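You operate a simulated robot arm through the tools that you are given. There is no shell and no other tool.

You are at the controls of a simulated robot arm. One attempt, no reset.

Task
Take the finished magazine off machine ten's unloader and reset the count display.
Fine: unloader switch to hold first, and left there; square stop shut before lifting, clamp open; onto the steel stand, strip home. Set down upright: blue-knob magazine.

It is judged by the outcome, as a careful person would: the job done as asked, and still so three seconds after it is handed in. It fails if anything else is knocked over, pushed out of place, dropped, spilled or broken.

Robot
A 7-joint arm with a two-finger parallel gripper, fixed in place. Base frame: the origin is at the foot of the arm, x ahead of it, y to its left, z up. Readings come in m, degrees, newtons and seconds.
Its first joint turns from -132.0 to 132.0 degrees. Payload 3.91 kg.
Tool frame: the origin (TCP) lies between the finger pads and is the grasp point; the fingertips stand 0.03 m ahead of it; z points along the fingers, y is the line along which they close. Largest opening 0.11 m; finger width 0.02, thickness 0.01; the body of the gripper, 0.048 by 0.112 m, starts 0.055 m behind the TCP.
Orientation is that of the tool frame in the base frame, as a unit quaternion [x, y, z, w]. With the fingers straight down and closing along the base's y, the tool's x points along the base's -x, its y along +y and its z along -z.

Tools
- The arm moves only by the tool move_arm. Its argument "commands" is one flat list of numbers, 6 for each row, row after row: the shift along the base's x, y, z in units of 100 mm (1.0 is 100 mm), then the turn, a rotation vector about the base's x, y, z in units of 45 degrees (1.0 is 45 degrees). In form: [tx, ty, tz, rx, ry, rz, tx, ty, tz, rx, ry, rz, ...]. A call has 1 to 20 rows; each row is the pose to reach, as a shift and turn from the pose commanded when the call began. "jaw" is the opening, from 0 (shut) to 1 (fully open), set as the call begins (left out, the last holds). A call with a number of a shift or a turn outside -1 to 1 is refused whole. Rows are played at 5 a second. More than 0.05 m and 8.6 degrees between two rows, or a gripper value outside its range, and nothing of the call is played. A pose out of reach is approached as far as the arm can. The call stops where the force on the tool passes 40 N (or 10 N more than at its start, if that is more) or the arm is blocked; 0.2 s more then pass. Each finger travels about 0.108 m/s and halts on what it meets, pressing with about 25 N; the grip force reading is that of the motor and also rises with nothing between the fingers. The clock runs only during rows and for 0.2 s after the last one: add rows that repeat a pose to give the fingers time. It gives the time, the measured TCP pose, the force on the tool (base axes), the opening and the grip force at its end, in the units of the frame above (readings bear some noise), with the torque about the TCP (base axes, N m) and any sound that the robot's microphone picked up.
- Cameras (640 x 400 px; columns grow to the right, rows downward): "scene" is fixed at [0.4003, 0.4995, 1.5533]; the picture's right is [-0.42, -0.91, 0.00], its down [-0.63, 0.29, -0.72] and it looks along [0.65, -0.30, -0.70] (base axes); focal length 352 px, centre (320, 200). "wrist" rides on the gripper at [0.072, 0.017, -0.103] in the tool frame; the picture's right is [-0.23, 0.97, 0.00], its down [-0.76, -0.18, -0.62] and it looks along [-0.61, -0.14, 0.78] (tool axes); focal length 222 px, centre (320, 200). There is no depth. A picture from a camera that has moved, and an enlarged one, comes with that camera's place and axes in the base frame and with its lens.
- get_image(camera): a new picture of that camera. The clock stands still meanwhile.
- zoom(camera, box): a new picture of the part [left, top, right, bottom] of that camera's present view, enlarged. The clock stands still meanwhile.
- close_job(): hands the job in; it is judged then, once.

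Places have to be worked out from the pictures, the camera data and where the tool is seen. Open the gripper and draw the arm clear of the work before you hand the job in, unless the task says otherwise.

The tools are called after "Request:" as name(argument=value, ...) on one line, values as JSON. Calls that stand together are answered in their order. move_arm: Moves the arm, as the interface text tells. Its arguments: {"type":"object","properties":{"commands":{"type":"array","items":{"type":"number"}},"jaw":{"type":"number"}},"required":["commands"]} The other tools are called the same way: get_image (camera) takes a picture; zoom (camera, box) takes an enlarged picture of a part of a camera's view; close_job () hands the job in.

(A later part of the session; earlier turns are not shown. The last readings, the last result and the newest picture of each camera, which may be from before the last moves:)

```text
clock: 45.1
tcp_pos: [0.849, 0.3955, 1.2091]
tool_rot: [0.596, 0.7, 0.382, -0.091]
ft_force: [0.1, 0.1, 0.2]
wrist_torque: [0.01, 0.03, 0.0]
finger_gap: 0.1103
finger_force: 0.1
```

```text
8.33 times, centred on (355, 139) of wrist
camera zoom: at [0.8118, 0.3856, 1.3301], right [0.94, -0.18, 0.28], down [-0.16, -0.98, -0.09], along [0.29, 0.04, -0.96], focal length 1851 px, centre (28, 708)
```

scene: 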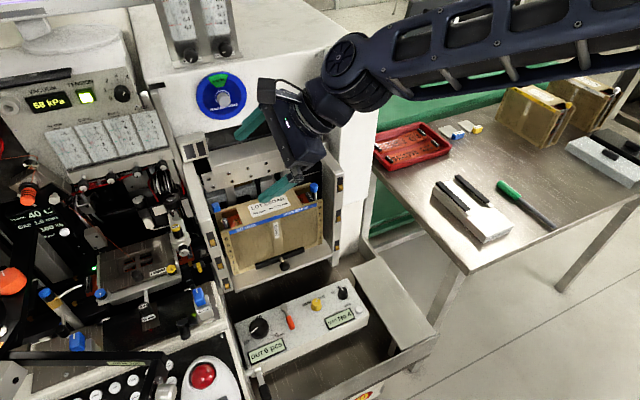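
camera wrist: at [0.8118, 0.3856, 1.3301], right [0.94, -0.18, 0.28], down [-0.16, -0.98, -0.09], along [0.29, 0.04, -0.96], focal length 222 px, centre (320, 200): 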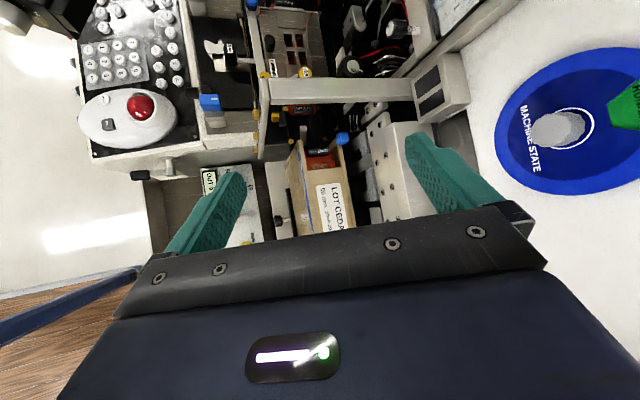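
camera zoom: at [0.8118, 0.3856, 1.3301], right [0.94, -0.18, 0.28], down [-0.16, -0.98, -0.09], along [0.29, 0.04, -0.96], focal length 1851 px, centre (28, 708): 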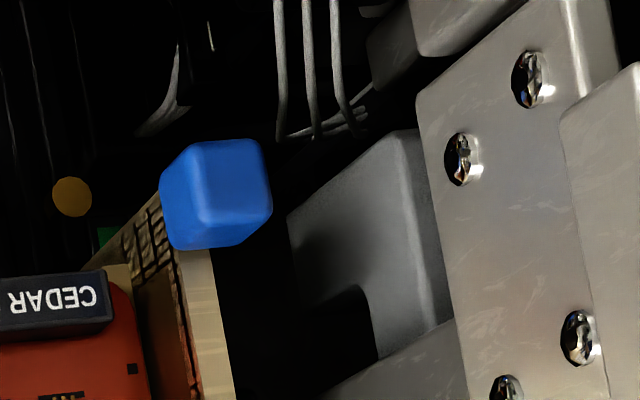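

The slot behind the knob is about 23 mm wide along the closing direction, so a 10 mm finger fits. I'll move to the pre-insertion point.

Request:
move_arm(commands=[0.1, 0.03, -0.35, 0, 0, 0, 0.2, 0.06, -0.7, 0, 0, 0, 0.28, 0.08, -1, 0, 0, 0])

Request:
get_image(camera="wrist")

Request:
zoom(camera="scene", box=[170, 80, 350, 220])

```text
clock: 45.9
tcp_pos: [0.8769, 0.405, 1.1093]
tool_rot: [0.596, 0.701, 0.381, -0.091]
ft_force: [-0.2, -0.1, 0.2]
wrist_torque: [-0.03, -0.02, -0.01]
finger_gap: 0.1101
finger_force: 0.1
```

```text
taken
camera wrist: at [0.8396, 0.3944, 1.2314], right [0.94, -0.18, 0.28], down [-0.16, -0.98, -0.09], along [0.29, 0.04, -0.96], focal length 222 px, centre (320, 200)
```

wrist: 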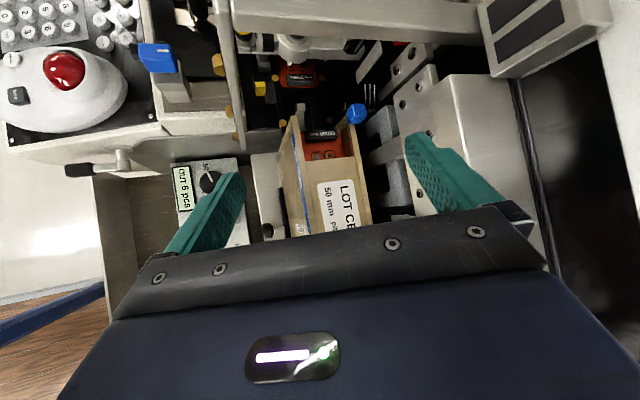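

```text
2.86 times, centred on (260, 150) of scene
camera zoom: at [0.4003, 0.4995, 1.5533], right [-0.42, -0.91, 0.0], down [-0.63, 0.29, -0.72], along [0.65, -0.3, -0.7], focal length 1006 px, centre (491, 343)
```

zoom: 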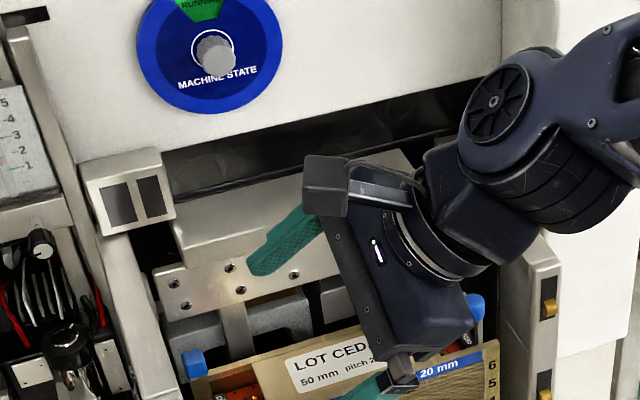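

I'll insert along the finger axis in two stages, with an image check two-thirds of the way in.

Request:
move_arm(commands=[0, -0.014, -0.084, 0, 0, 0, 0.05, 0.08, -0.19, 0, 0, 0, 0.096, 0.179, -0.292, 0, 0, 0, 0.145, 0.275, -0.4, 0, 0, 0, 0.193, 0.372, -0.5, 0, 0, 0])

Request:
get_image(camera="wrist")

Request:
zoom(camera="wrist", box=[330, 80, 480, 200])

Request:
zoom(camera="scene", box=[190, 140, 290, 220])

```text
clock: 47.1
tcp_pos: [0.8964, 0.4413, 1.0585]
tool_rot: [0.596, 0.701, 0.381, -0.092]
ft_force: [-0.1, -0.5, 0.8]
wrist_torque: [0.02, -0.04, 0.03]
finger_gap: 0.1097
finger_force: 0.0
```

```text
taken
camera wrist: at [0.8599, 0.4303, 1.1802], right [0.94, -0.18, 0.28], down [-0.16, -0.98, -0.09], along [0.29, 0.04, -0.96], focal length 222 px, centre (320, 200)
```

wrist: 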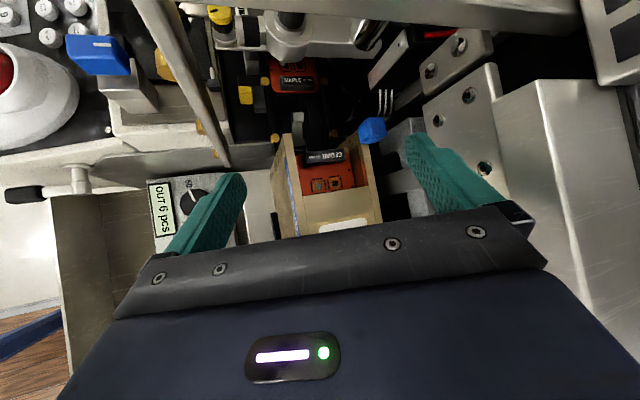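

```text
3.33 times, centred on (405, 140) of wrist
camera zoom: at [0.8599, 0.4303, 1.1802], right [0.94, -0.18, 0.28], down [-0.16, -0.98, -0.09], along [0.29, 0.04, -0.96], focal length 740 px, centre (37, 400)
```

zoom: 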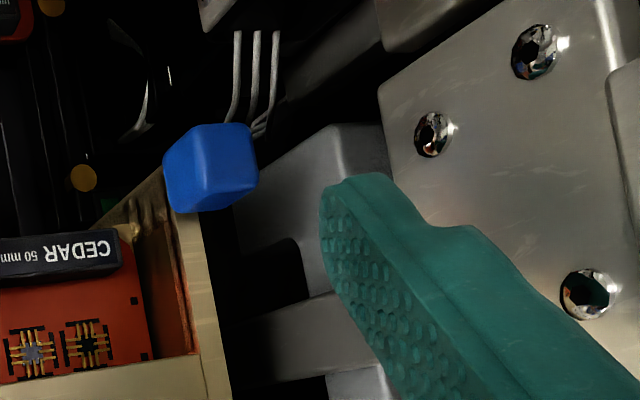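

```text
5.00 times, centred on (240, 180) of scene
camera zoom: at [0.4003, 0.4995, 1.5533], right [-0.42, -0.91, 0.0], down [-0.63, 0.29, -0.72], along [0.65, -0.3, -0.7], focal length 1760 px, centre (720, 300)
```

zoom: 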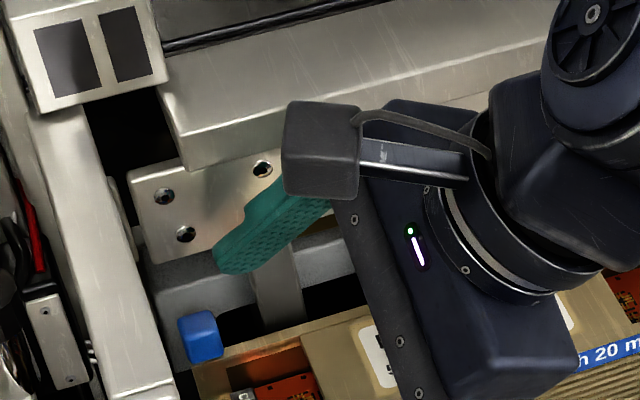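

The rear finger is lined up to pass behind the knob, clear of the rack. I'll insert the last 30 mm.

Request:
move_arm(commands=[0.03, 0.06, -0.065, 0, 0, 0, 0.065, 0.13, -0.14, 0, 0, 0, 0.098, 0.195, -0.208, 0, 0, 0])

Request:
get_image(camera="wrist")

Request:
zoom(camera="wrist", box=[330, 90, 480, 210])

Request:
zoom(camera="scene", box=[190, 150, 290, 230])

```text
clock: 47.9
tcp_pos: [0.9072, 0.4612, 1.0374]
tool_rot: [0.596, 0.701, 0.38, -0.091]
ft_force: [-0.5, -1.1, 0.6]
wrist_torque: [0.02, 0.0, 0.03]
finger_gap: 0.1099
finger_force: 0.0
```

```text
taken
camera wrist: at [0.8688, 0.4499, 1.1584], right [0.94, -0.18, 0.28], down [-0.16, -0.98, -0.09], along [0.29, 0.04, -0.96], focal length 222 px, centre (320, 200)
```

wrist: 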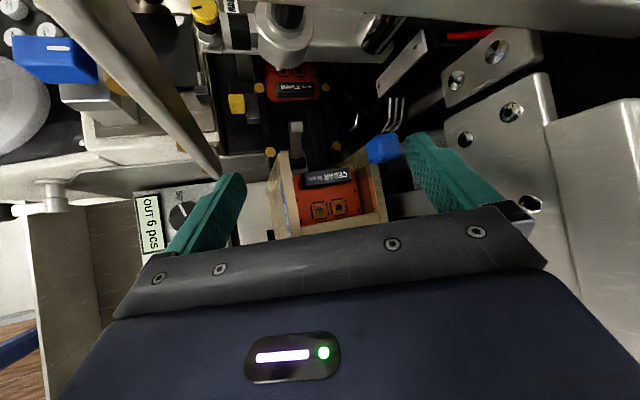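

```text
3.33 times, centred on (405, 150) of wrist
camera zoom: at [0.8688, 0.4499, 1.1584], right [0.94, -0.18, 0.28], down [-0.16, -0.98, -0.09], along [0.29, 0.04, -0.96], focal length 740 px, centre (37, 367)
```

zoom: 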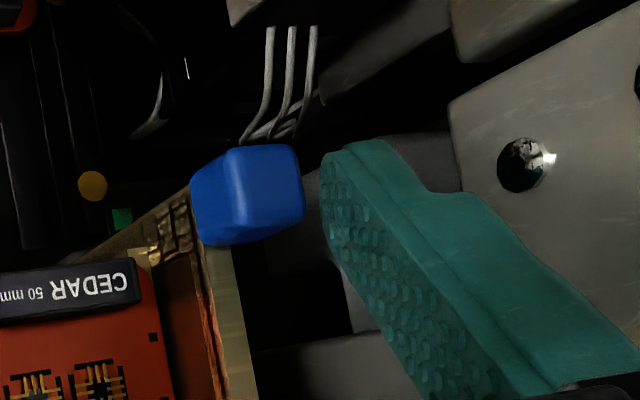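

```text
5.00 times, centred on (240, 190) of scene
camera zoom: at [0.4003, 0.4995, 1.5533], right [-0.42, -0.91, 0.0], down [-0.63, 0.29, -0.72], along [0.65, -0.3, -0.7], focal length 1760 px, centre (720, 250)
```

zoom: 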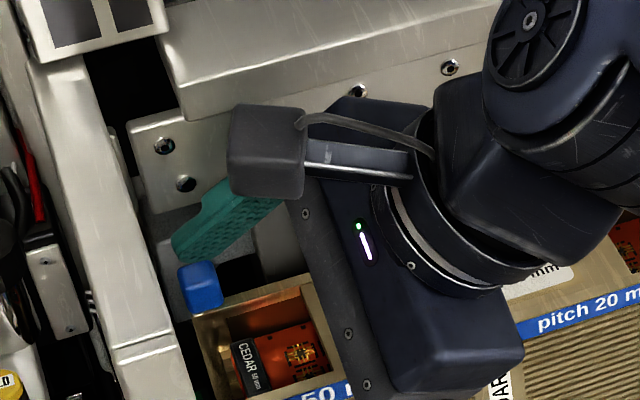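

The finger is directly behind the knob with about 4 mm to spare. I'll start pulling toward −x in small steps and watch the force.

Request:
move_arm(commands=[-0.04, 0, 0, 0, 0, 0, -0.08, 0, 0, 0, 0, 0, -0.12, 0, 0, 0, 0, 0, -0.15, 0, 0, 0, 0, 0])

Request:
zoom(camera="wrist", box=[330, 90, 480, 210])

Request:
zoom(camera="scene", box=[190, 150, 290, 230])

```text
clock: 48.9
tcp_pos: [0.8911, 0.4609, 1.0383]
tool_rot: [0.597, 0.7, 0.381, -0.091]
ft_force: [1.9, 0.8, 0.9]
wrist_torque: [0.02, -0.04, 0.03]
finger_gap: 0.1101
finger_force: 0.1
```

```text
3.33 times, centred on (405, 150) of wrist
camera zoom: at [0.8541, 0.4503, 1.1592], right [0.94, -0.18, 0.28], down [-0.16, -0.98, -0.09], along [0.29, 0.04, -0.96], focal length 740 px, centre (37, 367)
```

zoom: 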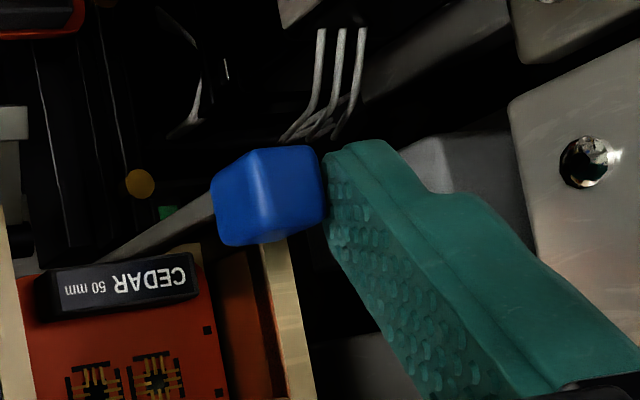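

```text
5.00 times, centred on (240, 190) of scene
camera zoom: at [0.4003, 0.4995, 1.5533], right [-0.42, -0.91, 0.0], down [-0.63, 0.29, -0.72], along [0.65, -0.3, -0.7], focal length 1760 px, centre (720, 250)
```

zoom: 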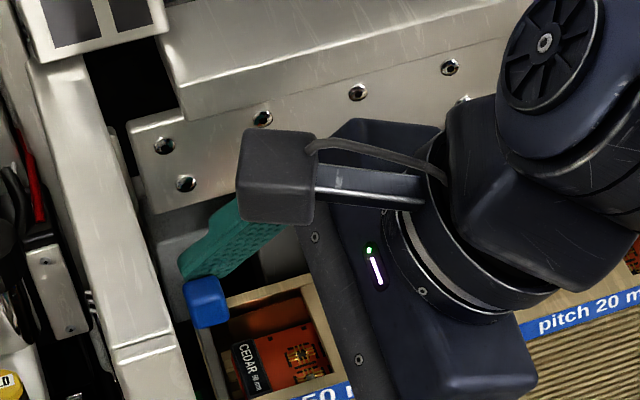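

The stop moves easily with under 2 N, and its rod is now visible swinging across the opening. I'll continue in small steps.

Request:
move_arm(commands=[-0.04, 0, 0, 0, 0, 0, -0.08, 0, 0, 0, 0, 0, -0.12, 0, 0, 0, 0, 0])

Request:
get_image(camera="wrist")

Request:
zoom(camera="wrist", box=[300, 90, 450, 210])

Request:
zoom(camera="scene", box=[190, 150, 290, 230])

```text
clock: 49.7
tcp_pos: [0.8801, 0.461, 1.037]
tool_rot: [0.597, 0.7, 0.381, -0.091]
ft_force: [2.0, -0.2, 1.2]
wrist_torque: [-0.02, -0.02, 0.02]
finger_gap: 0.1098
finger_force: 0.1
```

```text
taken
camera wrist: at [0.8421, 0.4499, 1.159], right [0.94, -0.18, 0.28], down [-0.16, -0.98, -0.09], along [0.29, 0.04, -0.96], focal length 222 px, centre (320, 200)
```

wrist: 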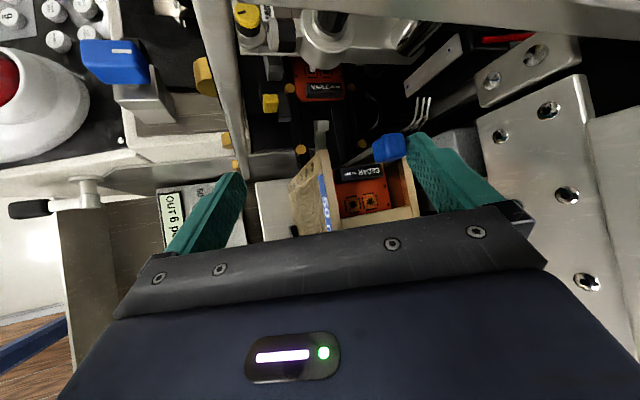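

```text
3.33 times, centred on (375, 150) of wrist
camera zoom: at [0.8421, 0.4499, 1.159], right [0.94, -0.18, 0.28], down [-0.16, -0.98, -0.09], along [0.29, 0.04, -0.96], focal length 740 px, centre (137, 367)
```

zoom: 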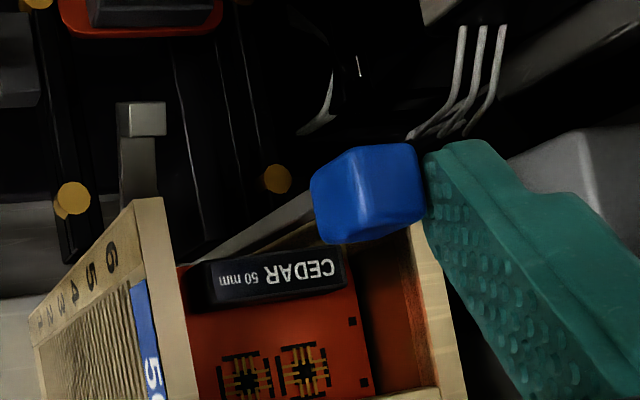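

```text
5.00 times, centred on (240, 190) of scene
camera zoom: at [0.4003, 0.4995, 1.5533], right [-0.42, -0.91, 0.0], down [-0.63, 0.29, -0.72], along [0.65, -0.3, -0.7], focal length 1760 px, centre (720, 250)
```

zoom: 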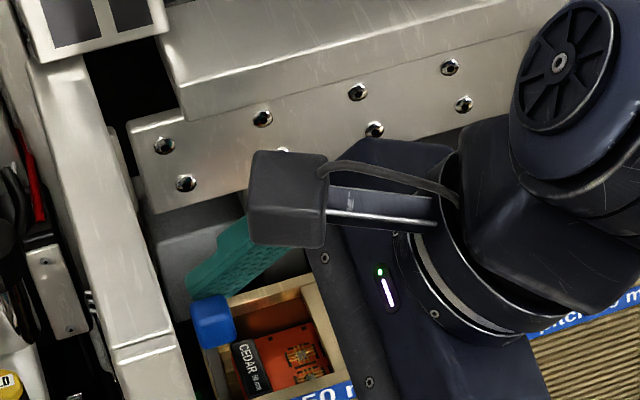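

Request:
move_arm(commands=[-0.03, 0, 0, 0, 0, 0, -0.06, 0, 0, 0, 0, 0, -0.09, 0, 0, 0, 0, 0])

Request:
zoom(camera="wrist", box=[300, 90, 450, 210])

Request:
zoom(camera="wrist", box=[150, 90, 330, 230])

```text
clock: 50.5
tcp_pos: [0.8695, 0.4615, 1.0367]
tool_rot: [0.597, 0.701, 0.38, -0.092]
ft_force: [1.3, -1.0, -0.7]
wrist_torque: [0.0, 0.0, -0.03]
finger_gap: 0.1098
finger_force: 0.1
```

```text
3.33 times, centred on (375, 150) of wrist
camera zoom: at [0.8328, 0.4501, 1.1589], right [0.94, -0.18, 0.28], down [-0.16, -0.98, -0.09], along [0.29, 0.04, -0.96], focal length 740 px, centre (137, 367)
```

zoom: 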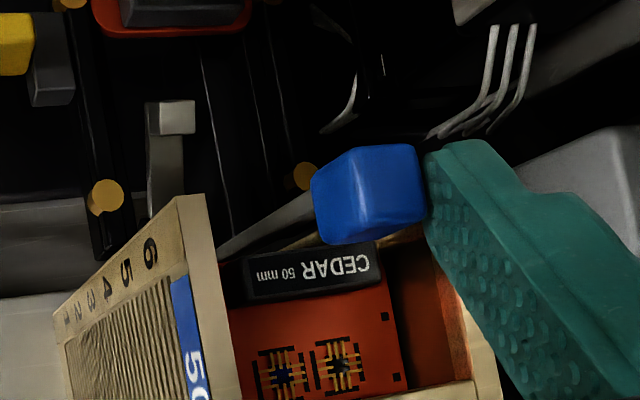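

```text
2.86 times, centred on (240, 160) of wrist
camera zoom: at [0.8328, 0.4501, 1.1589], right [0.94, -0.18, 0.28], down [-0.16, -0.98, -0.09], along [0.29, 0.04, -0.96], focal length 635 px, centre (549, 314)
```

zoom: 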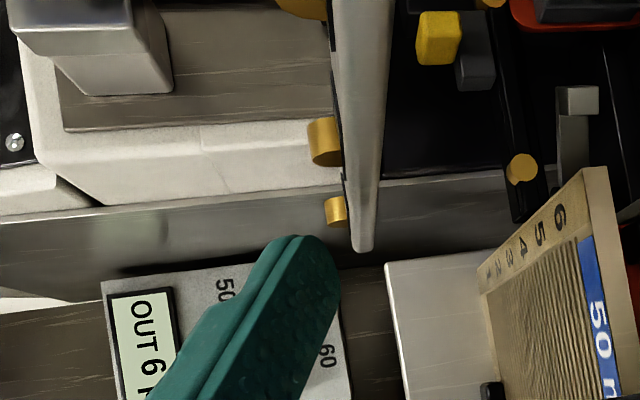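

The square knob is now at about x≈0.920, level with the round one (≈0.919). I'll nudge a few millimetres more to feel for its end stop.

Request:
move_arm(commands=[-0.02, 0, 0, 0, 0, 0, -0.035, 0, 0, 0, 0, 0])

Request:
zoom(camera="wrist", box=[300, 90, 450, 210])

```text
clock: 51.1
tcp_pos: [0.8666, 0.4603, 1.0378]
tool_rot: [0.597, 0.7, 0.381, -0.09]
ft_force: [2.0, -1.0, -0.2]
wrist_torque: [0.01, -0.01, -0.04]
finger_gap: 0.1098
finger_force: 0.0
```

```text
3.33 times, centred on (375, 150) of wrist
camera zoom: at [0.8292, 0.4503, 1.1598], right [0.94, -0.18, 0.28], down [-0.16, -0.98, -0.09], along [0.29, 0.04, -0.96], focal length 740 px, centre (137, 367)
```

zoom: 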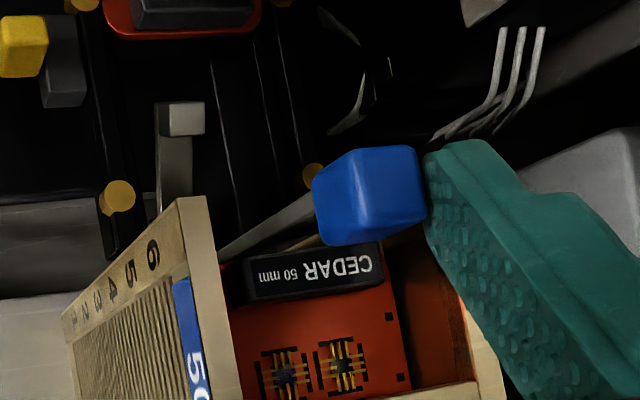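

Request:
move_arm(commands=[-0.02, 0, 0, 0, 0, 0, -0.04, 0, 0, 0, 0, 0])

Request:
zoom(camera="wrist", box=[300, 90, 450, 210])

Request:
get_image(camera="scene")

```text
clock: 51.7
tcp_pos: [0.8628, 0.461, 1.0389]
tool_rot: [0.596, 0.701, 0.38, -0.092]
ft_force: [0.8, 0.0, 1.2]
wrist_torque: [0.04, -0.06, -0.01]
finger_gap: 0.11
finger_force: 0.0
```

```text
3.33 times, centred on (375, 150) of wrist
camera zoom: at [0.825, 0.4501, 1.1596], right [0.94, -0.18, 0.28], down [-0.16, -0.98, -0.09], along [0.29, 0.04, -0.96], focal length 740 px, centre (137, 367)
```

zoom: 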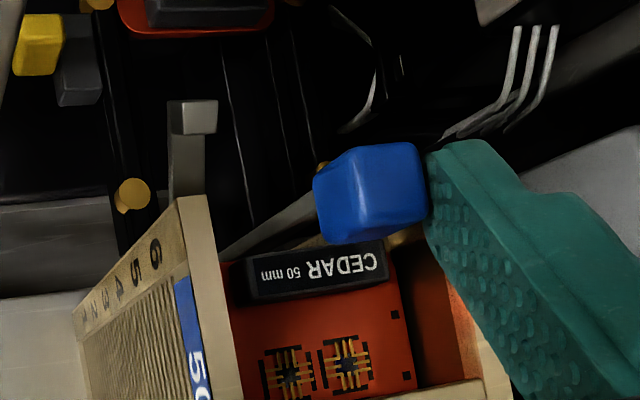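

```text
taken
```

scene: 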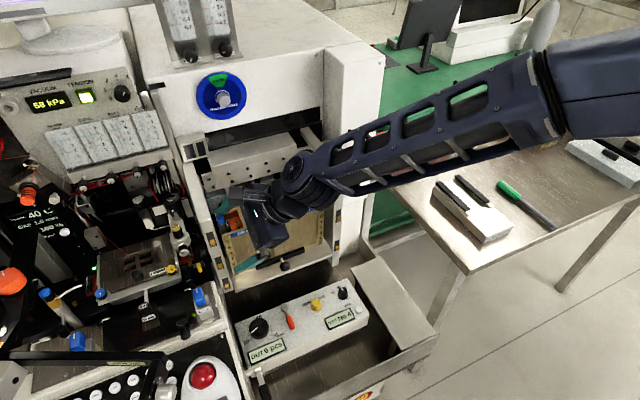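

Still no end stop and only about 1 N. I'll push 2 mm at a time a little further and check the force.

Request:
move_arm(commands=[-0.015, 0, 0, 0, 0, 0, -0.03, 0, 0, 0, 0, 0])

Request:
zoom(camera="wrist", box=[300, 90, 450, 210])

```text
clock: 52.3
tcp_pos: [0.8593, 0.4615, 1.0378]
tool_rot: [0.597, 0.7, 0.381, -0.092]
ft_force: [0.1, 0.4, 0.8]
wrist_torque: [0.02, -0.06, -0.03]
finger_gap: 0.1099
finger_force: 0.0
```

```text
3.33 times, centred on (375, 150) of wrist
camera zoom: at [0.822, 0.45, 1.1588], right [0.94, -0.18, 0.28], down [-0.16, -0.98, -0.09], along [0.29, 0.04, -0.96], focal length 740 px, centre (137, 367)
```

zoom: 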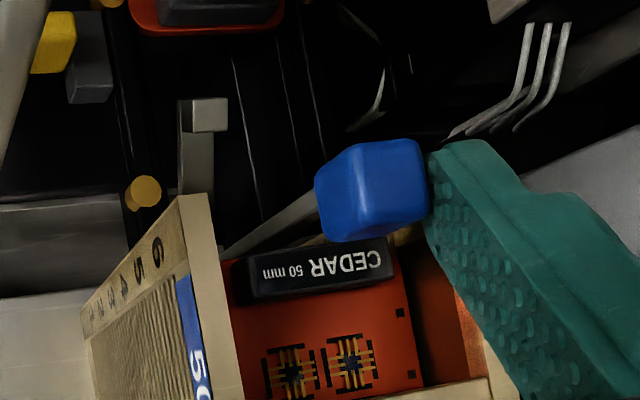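

The knob is at about x≈0.91 now. Before pushing further, I'll back the finger out along its axis and compare both stops from above.

Request:
move_arm(commands=[0.02, 0, 0, 0, 0, 0, -0.077, -0.193, 0.208, 0, 0, 0, -0.174, -0.386, 0.416, 0, 0, 0, -0.272, -0.579, 0.625, 0, 0, 0, -0.35, -0.7, 0.95, 0, 0, 0])

Request:
get_image(camera="wrist")

Request:
zoom(camera="wrist", box=[290, 80, 440, 200])

Request:
zoom(camera="scene", box=[190, 150, 350, 250])

```text
clock: 53.5
tcp_pos: [0.8241, 0.391, 1.1314]
tool_rot: [0.596, 0.702, 0.379, -0.092]
ft_force: [-0.1, 0.0, -1.1]
wrist_torque: [0.03, -0.02, 0.03]
finger_gap: 0.11
finger_force: 0.0
```

```text
taken
camera wrist: at [0.7872, 0.3799, 1.2536], right [0.94, -0.18, 0.28], down [-0.16, -0.98, -0.09], along [0.29, 0.04, -0.96], focal length 222 px, centre (320, 200)
```

wrist: 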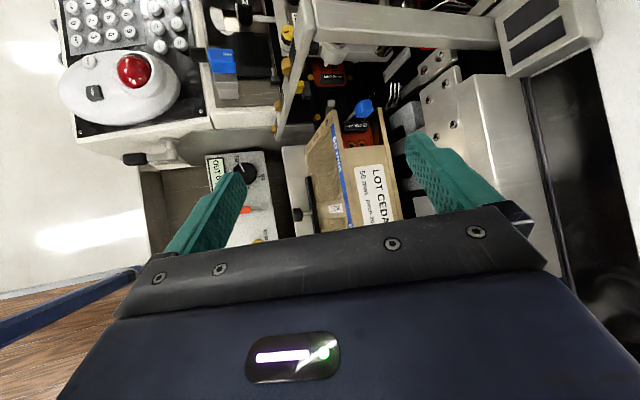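

```text
3.33 times, centred on (365, 140) of wrist
camera zoom: at [0.7872, 0.3799, 1.2536], right [0.94, -0.18, 0.28], down [-0.16, -0.98, -0.09], along [0.29, 0.04, -0.96], focal length 740 px, centre (170, 400)
```

zoom: 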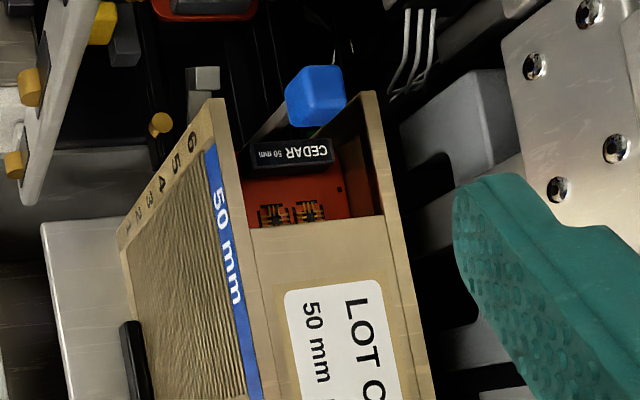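

```text
4.00 times, centred on (270, 200) of scene
camera zoom: at [0.4003, 0.4995, 1.5533], right [-0.42, -0.91, 0.0], down [-0.63, 0.29, -0.72], along [0.65, -0.3, -0.7], focal length 1408 px, centre (520, 200)
```

zoom: 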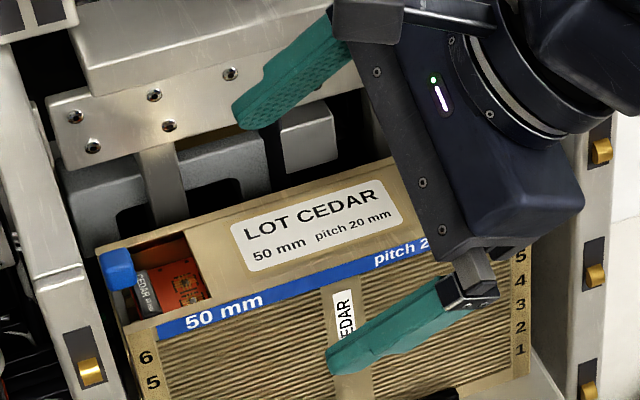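

The square knob now measures x≈0.916–0.920, with the magazine plates at x 0.892 and 0.952, so it is close to mid-end. I'll move to see both stops in one top-down view.

Request:
move_arm(commands=[0.05, -0.3, 0.3, 0, 0.14, 0, 0.1, -0.6, 0.6, 0, 0.28, 0, 0.15, -0.9, 0.9, 0, 0.42, 0, 0.2, -1, 1, 0, 0.556, 0])

Request:
move_arm(commands=[0, -0.2, 0.2, 0, 0, 0, 0.05, -0.4, 0.4, 0, 0, 0])

Request:
get_image(camera="wrist")

```text
clock: 54.5
tcp_pos: [0.8457, 0.2917, 1.2349]
tool_rot: [0.664, 0.664, 0.242, -0.242]
ft_force: [0.6, 0.4, 0.3]
wrist_torque: [-0.06, -0.04, -0.02]
finger_gap: 0.1099
finger_force: 0.2
```

```text
clock: 55.1
tcp_pos: [0.8498, 0.2514, 1.2735]
tool_rot: [0.665, 0.664, 0.243, -0.241]
ft_force: [0.3, 0.4, 0.4]
wrist_torque: [0.02, 0.02, 0.0]
finger_gap: 0.1102
finger_force: 0.2
```

```text
taken
camera wrist: at [0.8673, 0.2403, 1.3998], right [0.97, -0.18, -0.15], down [-0.18, -0.98, -0.01], along [-0.14, 0.04, -0.99], focal length 222 px, centre (320, 200)
```

wrist: 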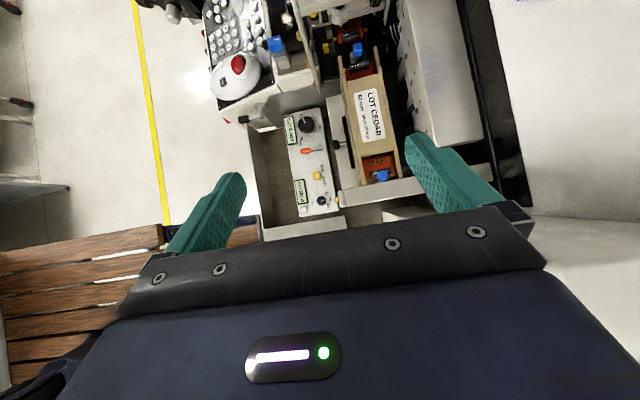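

Request:
zoom(camera="wrist", box=[325, 30, 405, 90])

Request:
zoom(camera="wrist", box=[345, 140, 425, 200])

```text
6.67 times, centred on (365, 60) of wrist
camera zoom: at [0.8673, 0.2403, 1.3998], right [0.97, -0.18, -0.15], down [-0.18, -0.98, -0.01], along [-0.14, 0.04, -0.99], focal length 1481 px, centre (20, 1133)
```

zoom: 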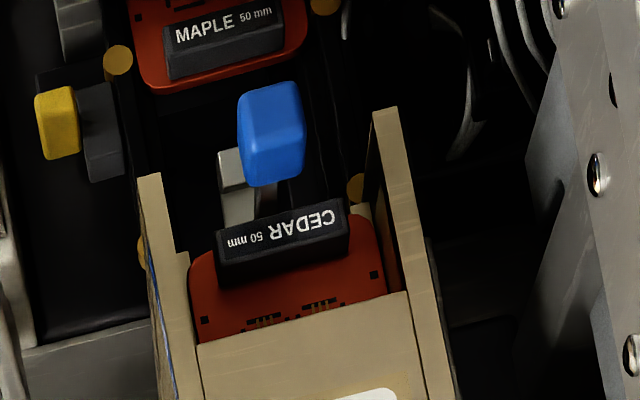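

```text
6.67 times, centred on (385, 170) of wrist
camera zoom: at [0.8673, 0.2403, 1.3998], right [0.97, -0.18, -0.15], down [-0.18, -0.98, -0.01], along [-0.14, 0.04, -0.99], focal length 1481 px, centre (-113, 400)
```

zoom: 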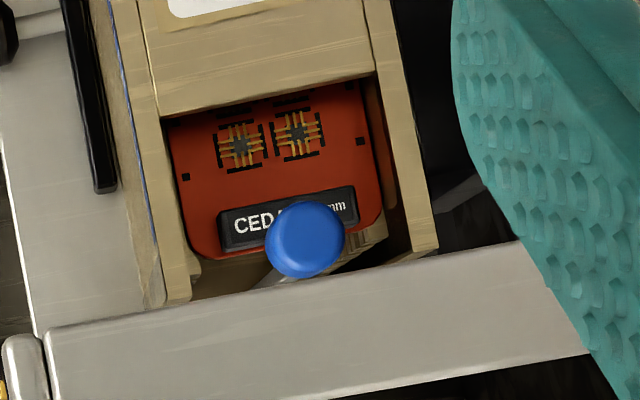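

In this one view the square knob is at x≈0.919 and the round one at 0.920, both mid-end (plates at 0.890/0.950), so the square stop is shut. Next is the clamp, so I'll restore the straight tool orientation and look at it up close.

Request:
move_arm(commands=[-0.1, 0.1, 0, -0.16, 0, 0, -0.2, 0.2, 0, -0.32, 0, 0, -0.3, 0.3, 0, -0.48, 0, 0, -0.4, 0.4, 0, -0.64, 0, 0, -0.6, 0.5, -0.1, -0.78, 0, 0, -0.8, 0.6, -0.2, -0.889, 0, 0], jaw=0.6)

Request:
move_arm(commands=[-0.1, 0.1, -0.1, 0, 0, 0.17, -0.2, 0.2, -0.2, 0, 0, 0.34, -0.3, 0.3, -0.3, 0, 0, 0.51, -0.4, 0.4, -0.4, 0, 0, 0.68, -0.45, 0.5, -0.5, 0, 0, 0.85, -0.5, 0.6, -0.6, 0, 0, 1])

Request:
move_arm(commands=[0, 0, -0.15, 0, 0, 0.17, 0, 0, -0.3, 0, 0, 0.34, 0, 0, -0.45, 0, 0, 0.51, 0, 0, -0.6, 0, 0, 0.68, 0, 0, -0.75, 0, 0, 0.85, 0, 0, -0.9, 0, 0, 1])

Request:
get_image(camera="wrist")

```text
clock: 56.5
tcp_pos: [0.7699, 0.3099, 1.2535]
tool_rot: [0.707, 0.707, 0.0, 0.001]
ft_force: [0.6, -0.5, -0.3]
wrist_torque: [0.04, 0.0, 0.0]
finger_gap: 0.0658
finger_force: 0.0
```

```text
clock: 57.9
tcp_pos: [0.7189, 0.371, 1.1933]
tool_rot: [0.382, 0.924, 0.0, 0.0]
ft_force: [-1.1, -0.4, 0.3]
wrist_torque: [0.02, -0.01, -0.02]
finger_gap: 0.0658
finger_force: 0.0
```

```text
clock: 59.3
tcp_pos: [0.721, 0.3691, 1.1034]
tool_rot: [-0.001, 1.0, 0.001, 0.0]
ft_force: [-0.4, -0.5, -1.4]
wrist_torque: [0.0, 0.0, -0.02]
finger_gap: 0.0661
finger_force: 0.1
```

```text
taken
camera wrist: at [0.6483, 0.386, 1.2069], right [0.23, 0.97, 0.0], down [0.76, -0.18, 0.62], along [0.61, -0.14, -0.78], focal length 222 px, centre (320, 200)
```

wrist: 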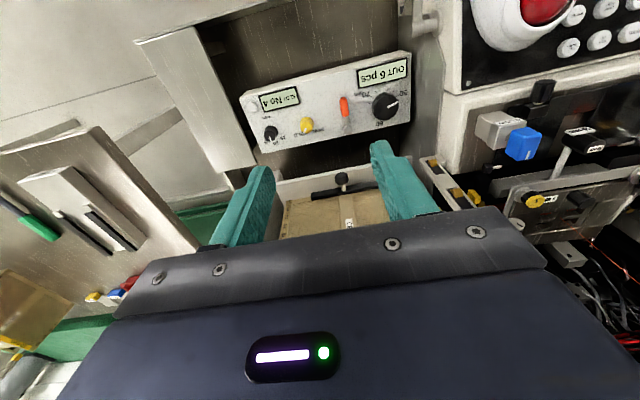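

Request:
zoom(camera="wrist", box=[290, 150, 400, 220])

Request:
zoom(camera="wrist", box=[320, 60, 370, 130])

Request:
zoom(camera="scene", box=[225, 225, 345, 305])

```text
5.71 times, centred on (345, 185) of wrist
camera zoom: at [0.6483, 0.386, 1.2069], right [0.23, 0.97, 0.0], down [0.76, -0.18, 0.62], along [0.61, -0.14, -0.78], focal length 1269 px, centre (177, 286)
```

zoom: 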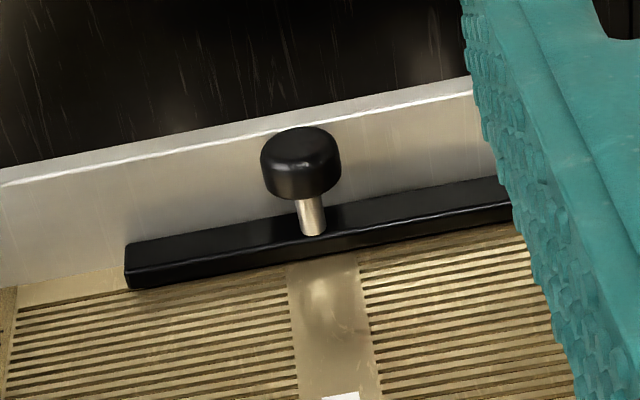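

```text
5.71 times, centred on (345, 95) of wrist
camera zoom: at [0.6483, 0.386, 1.2069], right [0.23, 0.97, 0.0], down [0.76, -0.18, 0.62], along [0.61, -0.14, -0.78], focal length 1269 px, centre (177, 800)
```

zoom: 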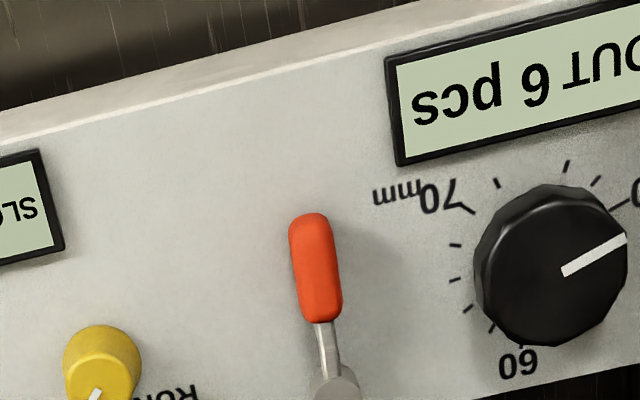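

```text
5.00 times, centred on (285, 265) of scene
camera zoom: at [0.4003, 0.4995, 1.5533], right [-0.42, -0.91, 0.0], down [-0.63, 0.29, -0.72], along [0.65, -0.3, -0.7], focal length 1760 px, centre (495, -125)
```

zoom: 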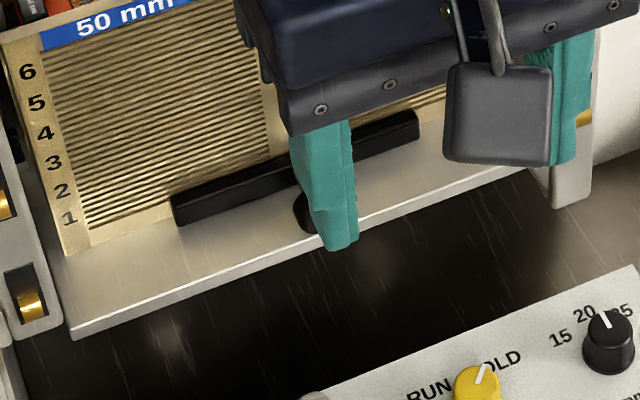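

The clamp is a black bar pressed on the magazine's front face, with a pull knob at about (0.8635, 0.375, 0.880) on a short shaft along −x. I'll tilt the tool 15° and come down over that knob to pull it toward −x.

Request:
move_arm(commands=[0.25, 0.02, -0.2, 0, -0.11, 0, 0.5, 0.04, -0.4, 0, -0.22, 0, 0.8, 0.06, -0.7, 0, -0.333, 0, 1, 0.06, -1, 0, -0.333, 0])

Request:
move_arm(commands=[0.2, 0, -0.1, 0, 0, 0, 0.35, 0, -0.3, 0, 0, 0])

Request:
get_image(camera="wrist")

Request:
zoom(camera="scene", box=[220, 200, 360, 320])

```text
clock: 60.3
tcp_pos: [0.8193, 0.3771, 1.0036]
tool_rot: [0.0, 0.991, 0.002, 0.131]
ft_force: [-0.6, 0.6, 0.4]
wrist_torque: [0.0, 0.05, 0.01]
finger_gap: 0.0659
finger_force: 0.1
```

```text
clock: 60.9
tcp_pos: [0.8546, 0.3768, 0.9734]
tool_rot: [0.0, 0.992, 0.001, 0.13]
ft_force: [0.1, -0.8, 0.3]
wrist_torque: [0.0, 0.01, -0.02]
finger_gap: 0.066
finger_force: 0.0
```

```text
taken
camera wrist: at [0.7586, 0.3941, 1.0548], right [0.22, 0.97, 0.06], down [0.57, -0.18, 0.8], along [0.79, -0.14, -0.6], focal length 222 px, centre (320, 200)
```

wrist: 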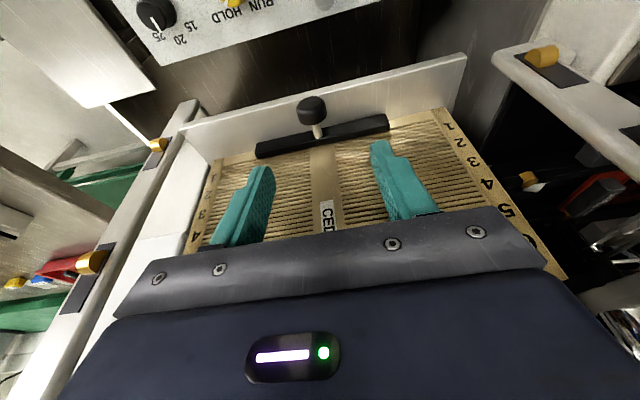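

```text
3.33 times, centred on (290, 260) of scene
camera zoom: at [0.4003, 0.4995, 1.5533], right [-0.42, -0.91, 0.0], down [-0.63, 0.29, -0.72], along [0.65, -0.3, -0.7], focal length 1173 px, centre (420, 0)
```

zoom: 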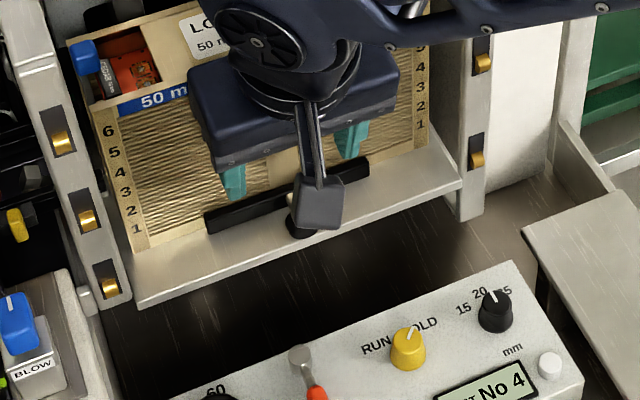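

Request:
move_arm(commands=[-0.01, -0.018, -0.2, 0, 0, 0, -0.01, -0.018, -0.4, 0, 0, 0, -0.01, -0.018, -0.6, 0, 0, 0, -0.01, -0.018, -0.69, 0, 0, 0])

Request:
zoom(camera="wrist", box=[240, 110, 400, 220])

Request:
zoom(camera="scene", box=[230, 220, 350, 320])

```text
clock: 61.9
tcp_pos: [0.8546, 0.3767, 0.9142]
tool_rot: [0.001, 0.991, 0.003, 0.135]
ft_force: [-2.1, -0.7, 14.3]
wrist_torque: [-0.54, 0.11, -0.01]
finger_gap: 0.0664
finger_force: 0.3
stopped in row 4: the force on the tool passed its limit at 55 N (the readings are from after the stop); the commanded pose is now the measured one
```

```text
3.64 times, centred on (320, 165) of wrist
camera zoom: at [0.7579, 0.3932, 0.9954], right [0.22, 0.97, 0.07], down [0.57, -0.18, 0.8], along [0.79, -0.14, -0.59], focal length 808 px, centre (320, 327)
```

zoom: 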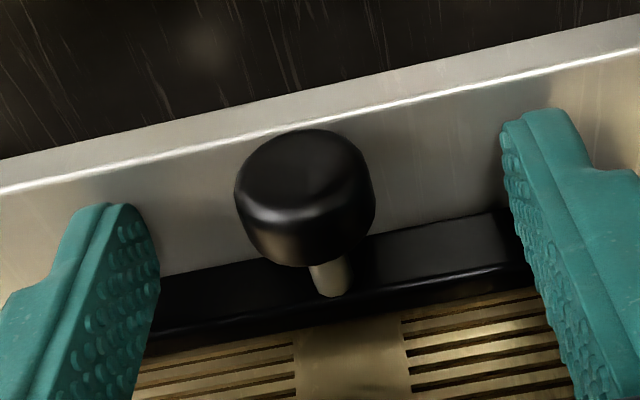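

```text
4.00 times, centred on (290, 270) of scene
camera zoom: at [0.4003, 0.4995, 1.5533], right [-0.42, -0.91, 0.0], down [-0.63, 0.29, -0.72], along [0.65, -0.3, -0.7], focal length 1408 px, centre (440, -80)
```

zoom: 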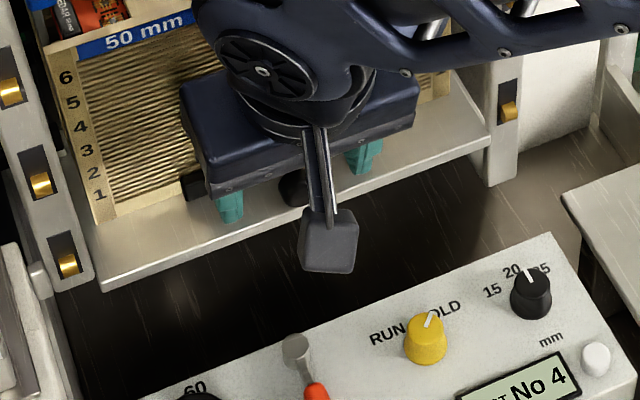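

The fingertips touched the shelf at tip z≈0.883, so the shelf is a little higher than I estimated. I'll lift 4 mm to remove the load, then close on the knob.

Request:
move_arm(commands=[0, -0.01, 0.04, 0, 0, 0, 0, -0.01, 0.04, 0, 0, 0])

Request:
get_image(camera="scene")

Request:
zoom(camera="wrist", box=[240, 110, 400, 220])

```text
clock: 62.5
tcp_pos: [0.8541, 0.3753, 0.9164]
tool_rot: [0.0, 0.991, 0.003, 0.133]
ft_force: [-0.1, 0.4, 0.4]
wrist_torque: [-0.02, -0.02, 0.01]
finger_gap: 0.0661
finger_force: 0.1
```

```text
taken
```

scene: 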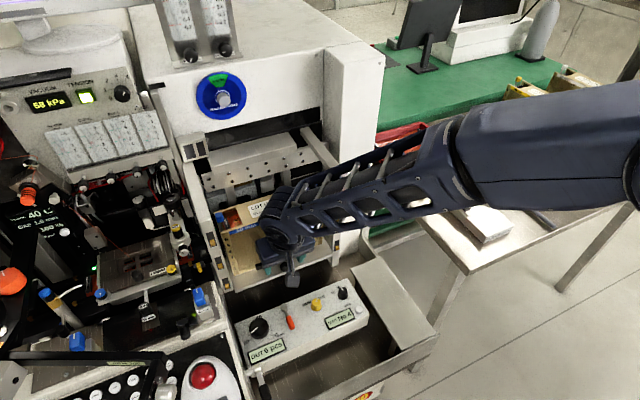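

```text
3.64 times, centred on (320, 165) of wrist
camera zoom: at [0.7577, 0.3921, 0.9979], right [0.22, 0.97, 0.07], down [0.57, -0.18, 0.8], along [0.79, -0.14, -0.6], focal length 808 px, centre (320, 327)
```

zoom: 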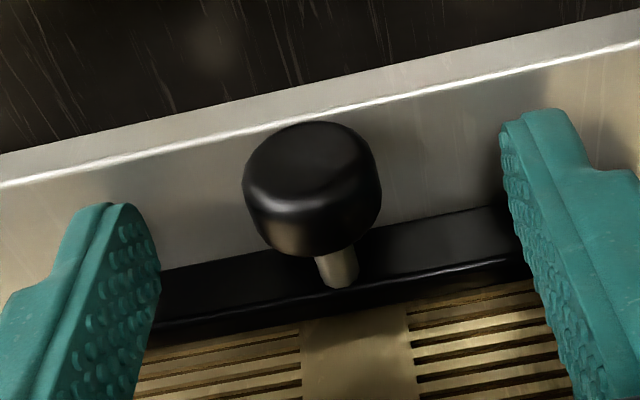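

Request:
move_arm(commands=[0, 0, 0, 0, 0, 0, 0, 0, 0, 0, 0, 0, 0, 0, 0, 0, 0, 0], jaw=0.0)

Request:
zoom(camera="wrist", box=[240, 110, 400, 220])

```text
clock: 63.3
tcp_pos: [0.8536, 0.3749, 0.9167]
tool_rot: [0.0, 0.991, 0.003, 0.133]
ft_force: [0.9, 2.1, -2.7]
wrist_torque: [0.05, -0.14, 0.02]
finger_gap: 0.0225
finger_force: 45.1
```

```text
3.64 times, centred on (320, 165) of wrist
camera zoom: at [0.7577, 0.3923, 0.998], right [0.22, 0.97, 0.07], down [0.57, -0.18, 0.8], along [0.79, -0.14, -0.59], focal length 808 px, centre (320, 327)
```

zoom: 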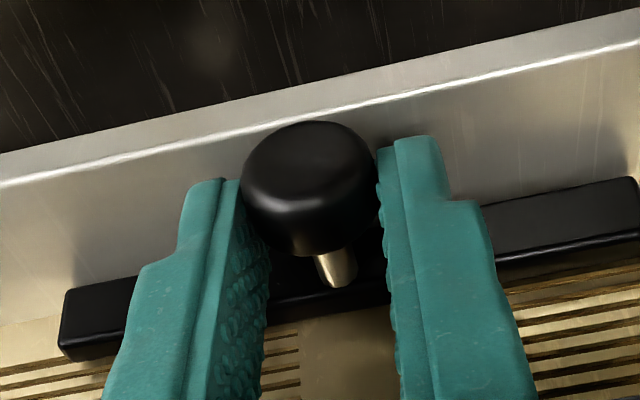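

I've got the clamp knob firmly (22.5 mm). Next I'll pull gently toward −x in small steps.

Request:
move_arm(commands=[-0.02, 0, 0, 0, 0, 0, -0.04, 0, 0, 0, 0, 0, -0.06, 0, 0, 0, 0, 0])

Request:
zoom(camera="wrist", box=[240, 110, 400, 220])

```text
clock: 64.1
tcp_pos: [0.8485, 0.3752, 0.9163]
tool_rot: [0.0, 0.991, 0.003, 0.133]
ft_force: [3.7, -2.3, -3.8]
wrist_torque: [-0.05, -0.88, 0.0]
finger_gap: 0.0225
finger_force: 45.4
```

```text
3.64 times, centred on (320, 165) of wrist
camera zoom: at [0.7519, 0.3924, 0.998], right [0.22, 0.97, 0.07], down [0.57, -0.18, 0.8], along [0.79, -0.14, -0.6], focal length 808 px, centre (320, 327)
```

zoom: 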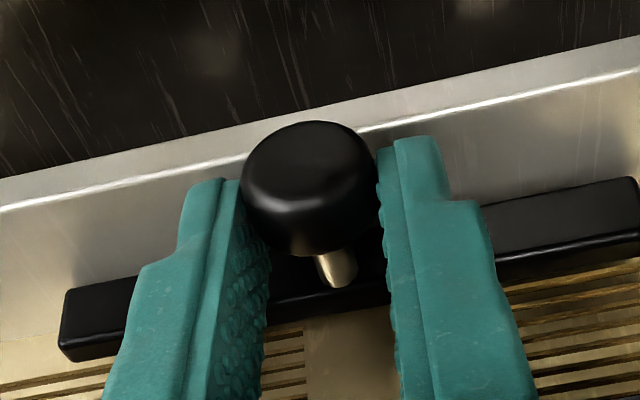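

The clamp bar slides with the knob at under 4 N. I'll keep pulling it to its open end.

Request:
move_arm(commands=[-0.04, 0, 0, 0, 0, 0, -0.08, 0, 0, 0, 0, 0, -0.12, 0, 0, 0, 0, 0])

Request:
zoom(camera="wrist", box=[240, 110, 400, 220])

```text
clock: 64.9
tcp_pos: [0.8367, 0.3764, 0.9164]
tool_rot: [0.0, 0.991, 0.003, 0.133]
ft_force: [2.4, 0.8, 3.0]
wrist_torque: [0.04, 0.75, -0.04]
finger_gap: 0.0224
finger_force: 45.2
```

```text
3.64 times, centred on (320, 165) of wrist
camera zoom: at [0.7398, 0.3922, 0.998], right [0.22, 0.97, 0.07], down [0.57, -0.18, 0.8], along [0.79, -0.14, -0.59], focal length 808 px, centre (320, 327)
```

zoom: 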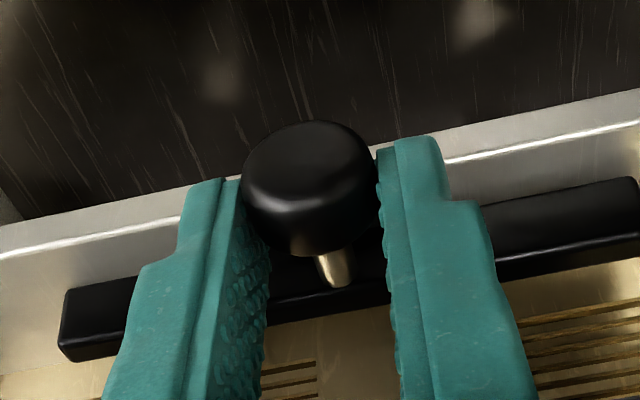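

Request:
move_arm(commands=[-0.04, 0, 0, 0, 0, 0, -0.08, 0, 0, 0, 0, 0])

Request:
zoom(camera="wrist", box=[240, 110, 400, 220])

```text
clock: 65.5
tcp_pos: [0.8279, 0.376, 0.9176]
tool_rot: [0.0, 0.991, 0.004, 0.133]
ft_force: [3.1, 5.1, -1.5]
wrist_torque: [0.1, -1.24, 0.06]
finger_gap: 0.0223
finger_force: 45.0
```

```text
3.64 times, centred on (320, 165) of wrist
camera zoom: at [0.7322, 0.3922, 0.9979], right [0.22, 0.97, 0.07], down [0.57, -0.18, 0.8], along [0.79, -0.14, -0.59], focal length 808 px, centre (320, 327)
```

zoom: 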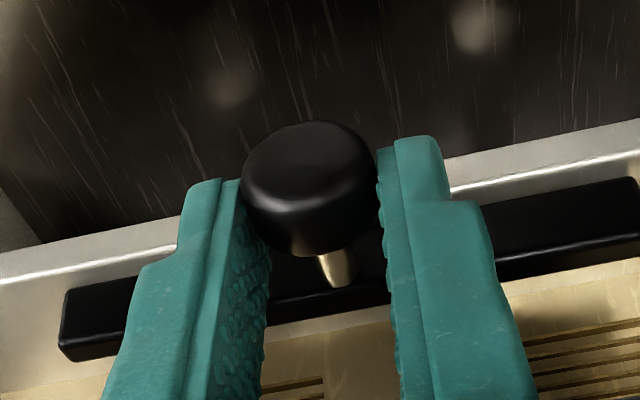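

Request:
move_arm(commands=[-0.02, 0, 0, 0, 0, 0, -0.04, 0, 0, 0, 0, 0])

Request:
zoom(camera="wrist", box=[240, 110, 400, 220])

Request:
zoom(camera="scene", box=[220, 210, 360, 310])

```text
clock: 66.1
tcp_pos: [0.8254, 0.375, 0.9177]
tool_rot: [0.0, 0.991, 0.003, 0.133]
ft_force: [3.1, 4.6, -1.4]
wrist_torque: [0.08, -0.33, 0.03]
finger_gap: 0.0225
finger_force: 44.9
```

```text
3.64 times, centred on (320, 165) of wrist
camera zoom: at [0.7285, 0.3923, 0.9979], right [0.22, 0.97, 0.07], down [0.57, -0.18, 0.8], along [0.79, -0.14, -0.6], focal length 808 px, centre (320, 327)
```

zoom: 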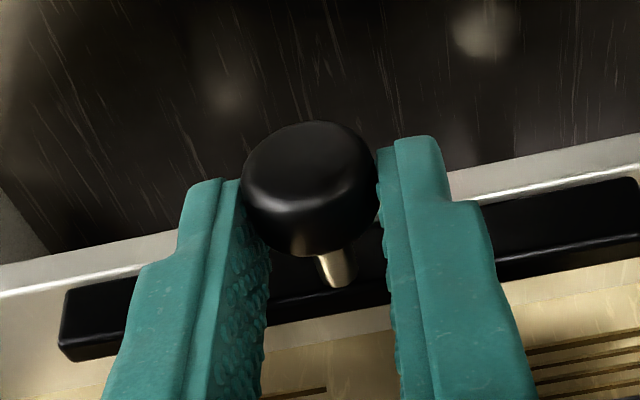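

```text
4.00 times, centred on (290, 260) of scene
camera zoom: at [0.4003, 0.4995, 1.5533], right [-0.42, -0.91, 0.0], down [-0.63, 0.29, -0.72], along [0.65, -0.3, -0.7], focal length 1408 px, centre (440, -40)
```

zoom: 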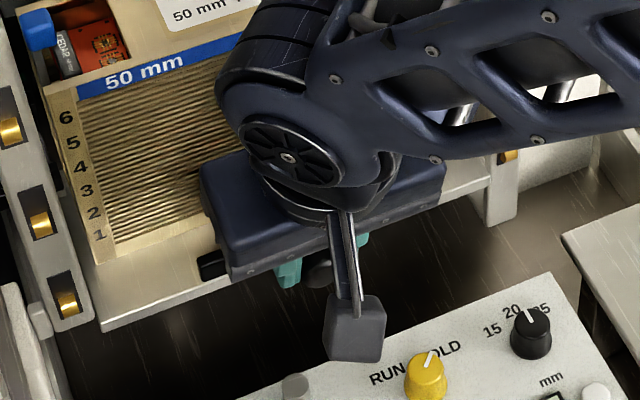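

Request:
move_arm(commands=[-0.02, 0, 0, 0, 0, 0, -0.04, 0, 0, 0, 0, 0, -0.05, 0, 0, 0, 0, 0])

Request:
zoom(camera="wrist", box=[240, 110, 400, 220])

```text
clock: 66.9
tcp_pos: [0.8217, 0.3773, 0.9161]
tool_rot: [0.001, 0.991, 0.002, 0.134]
ft_force: [22.3, 9.3, -7.3]
wrist_torque: [0.2, -0.07, 0.02]
finger_gap: 0.0225
finger_force: 45.0
```

```text
3.64 times, centred on (320, 165) of wrist
camera zoom: at [0.7247, 0.3923, 0.9978], right [0.22, 0.97, 0.07], down [0.57, -0.18, 0.8], along [0.79, -0.14, -0.59], focal length 808 px, centre (320, 327)
```

zoom: 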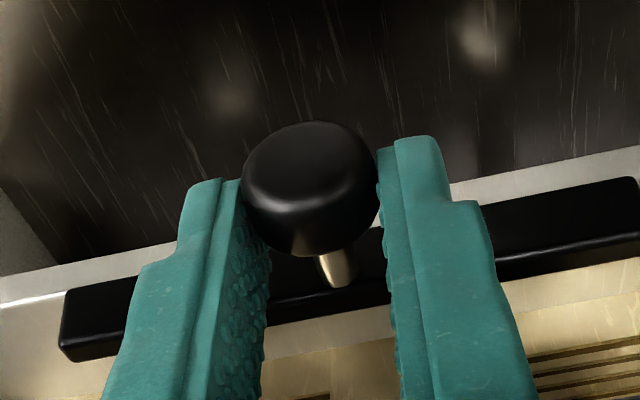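

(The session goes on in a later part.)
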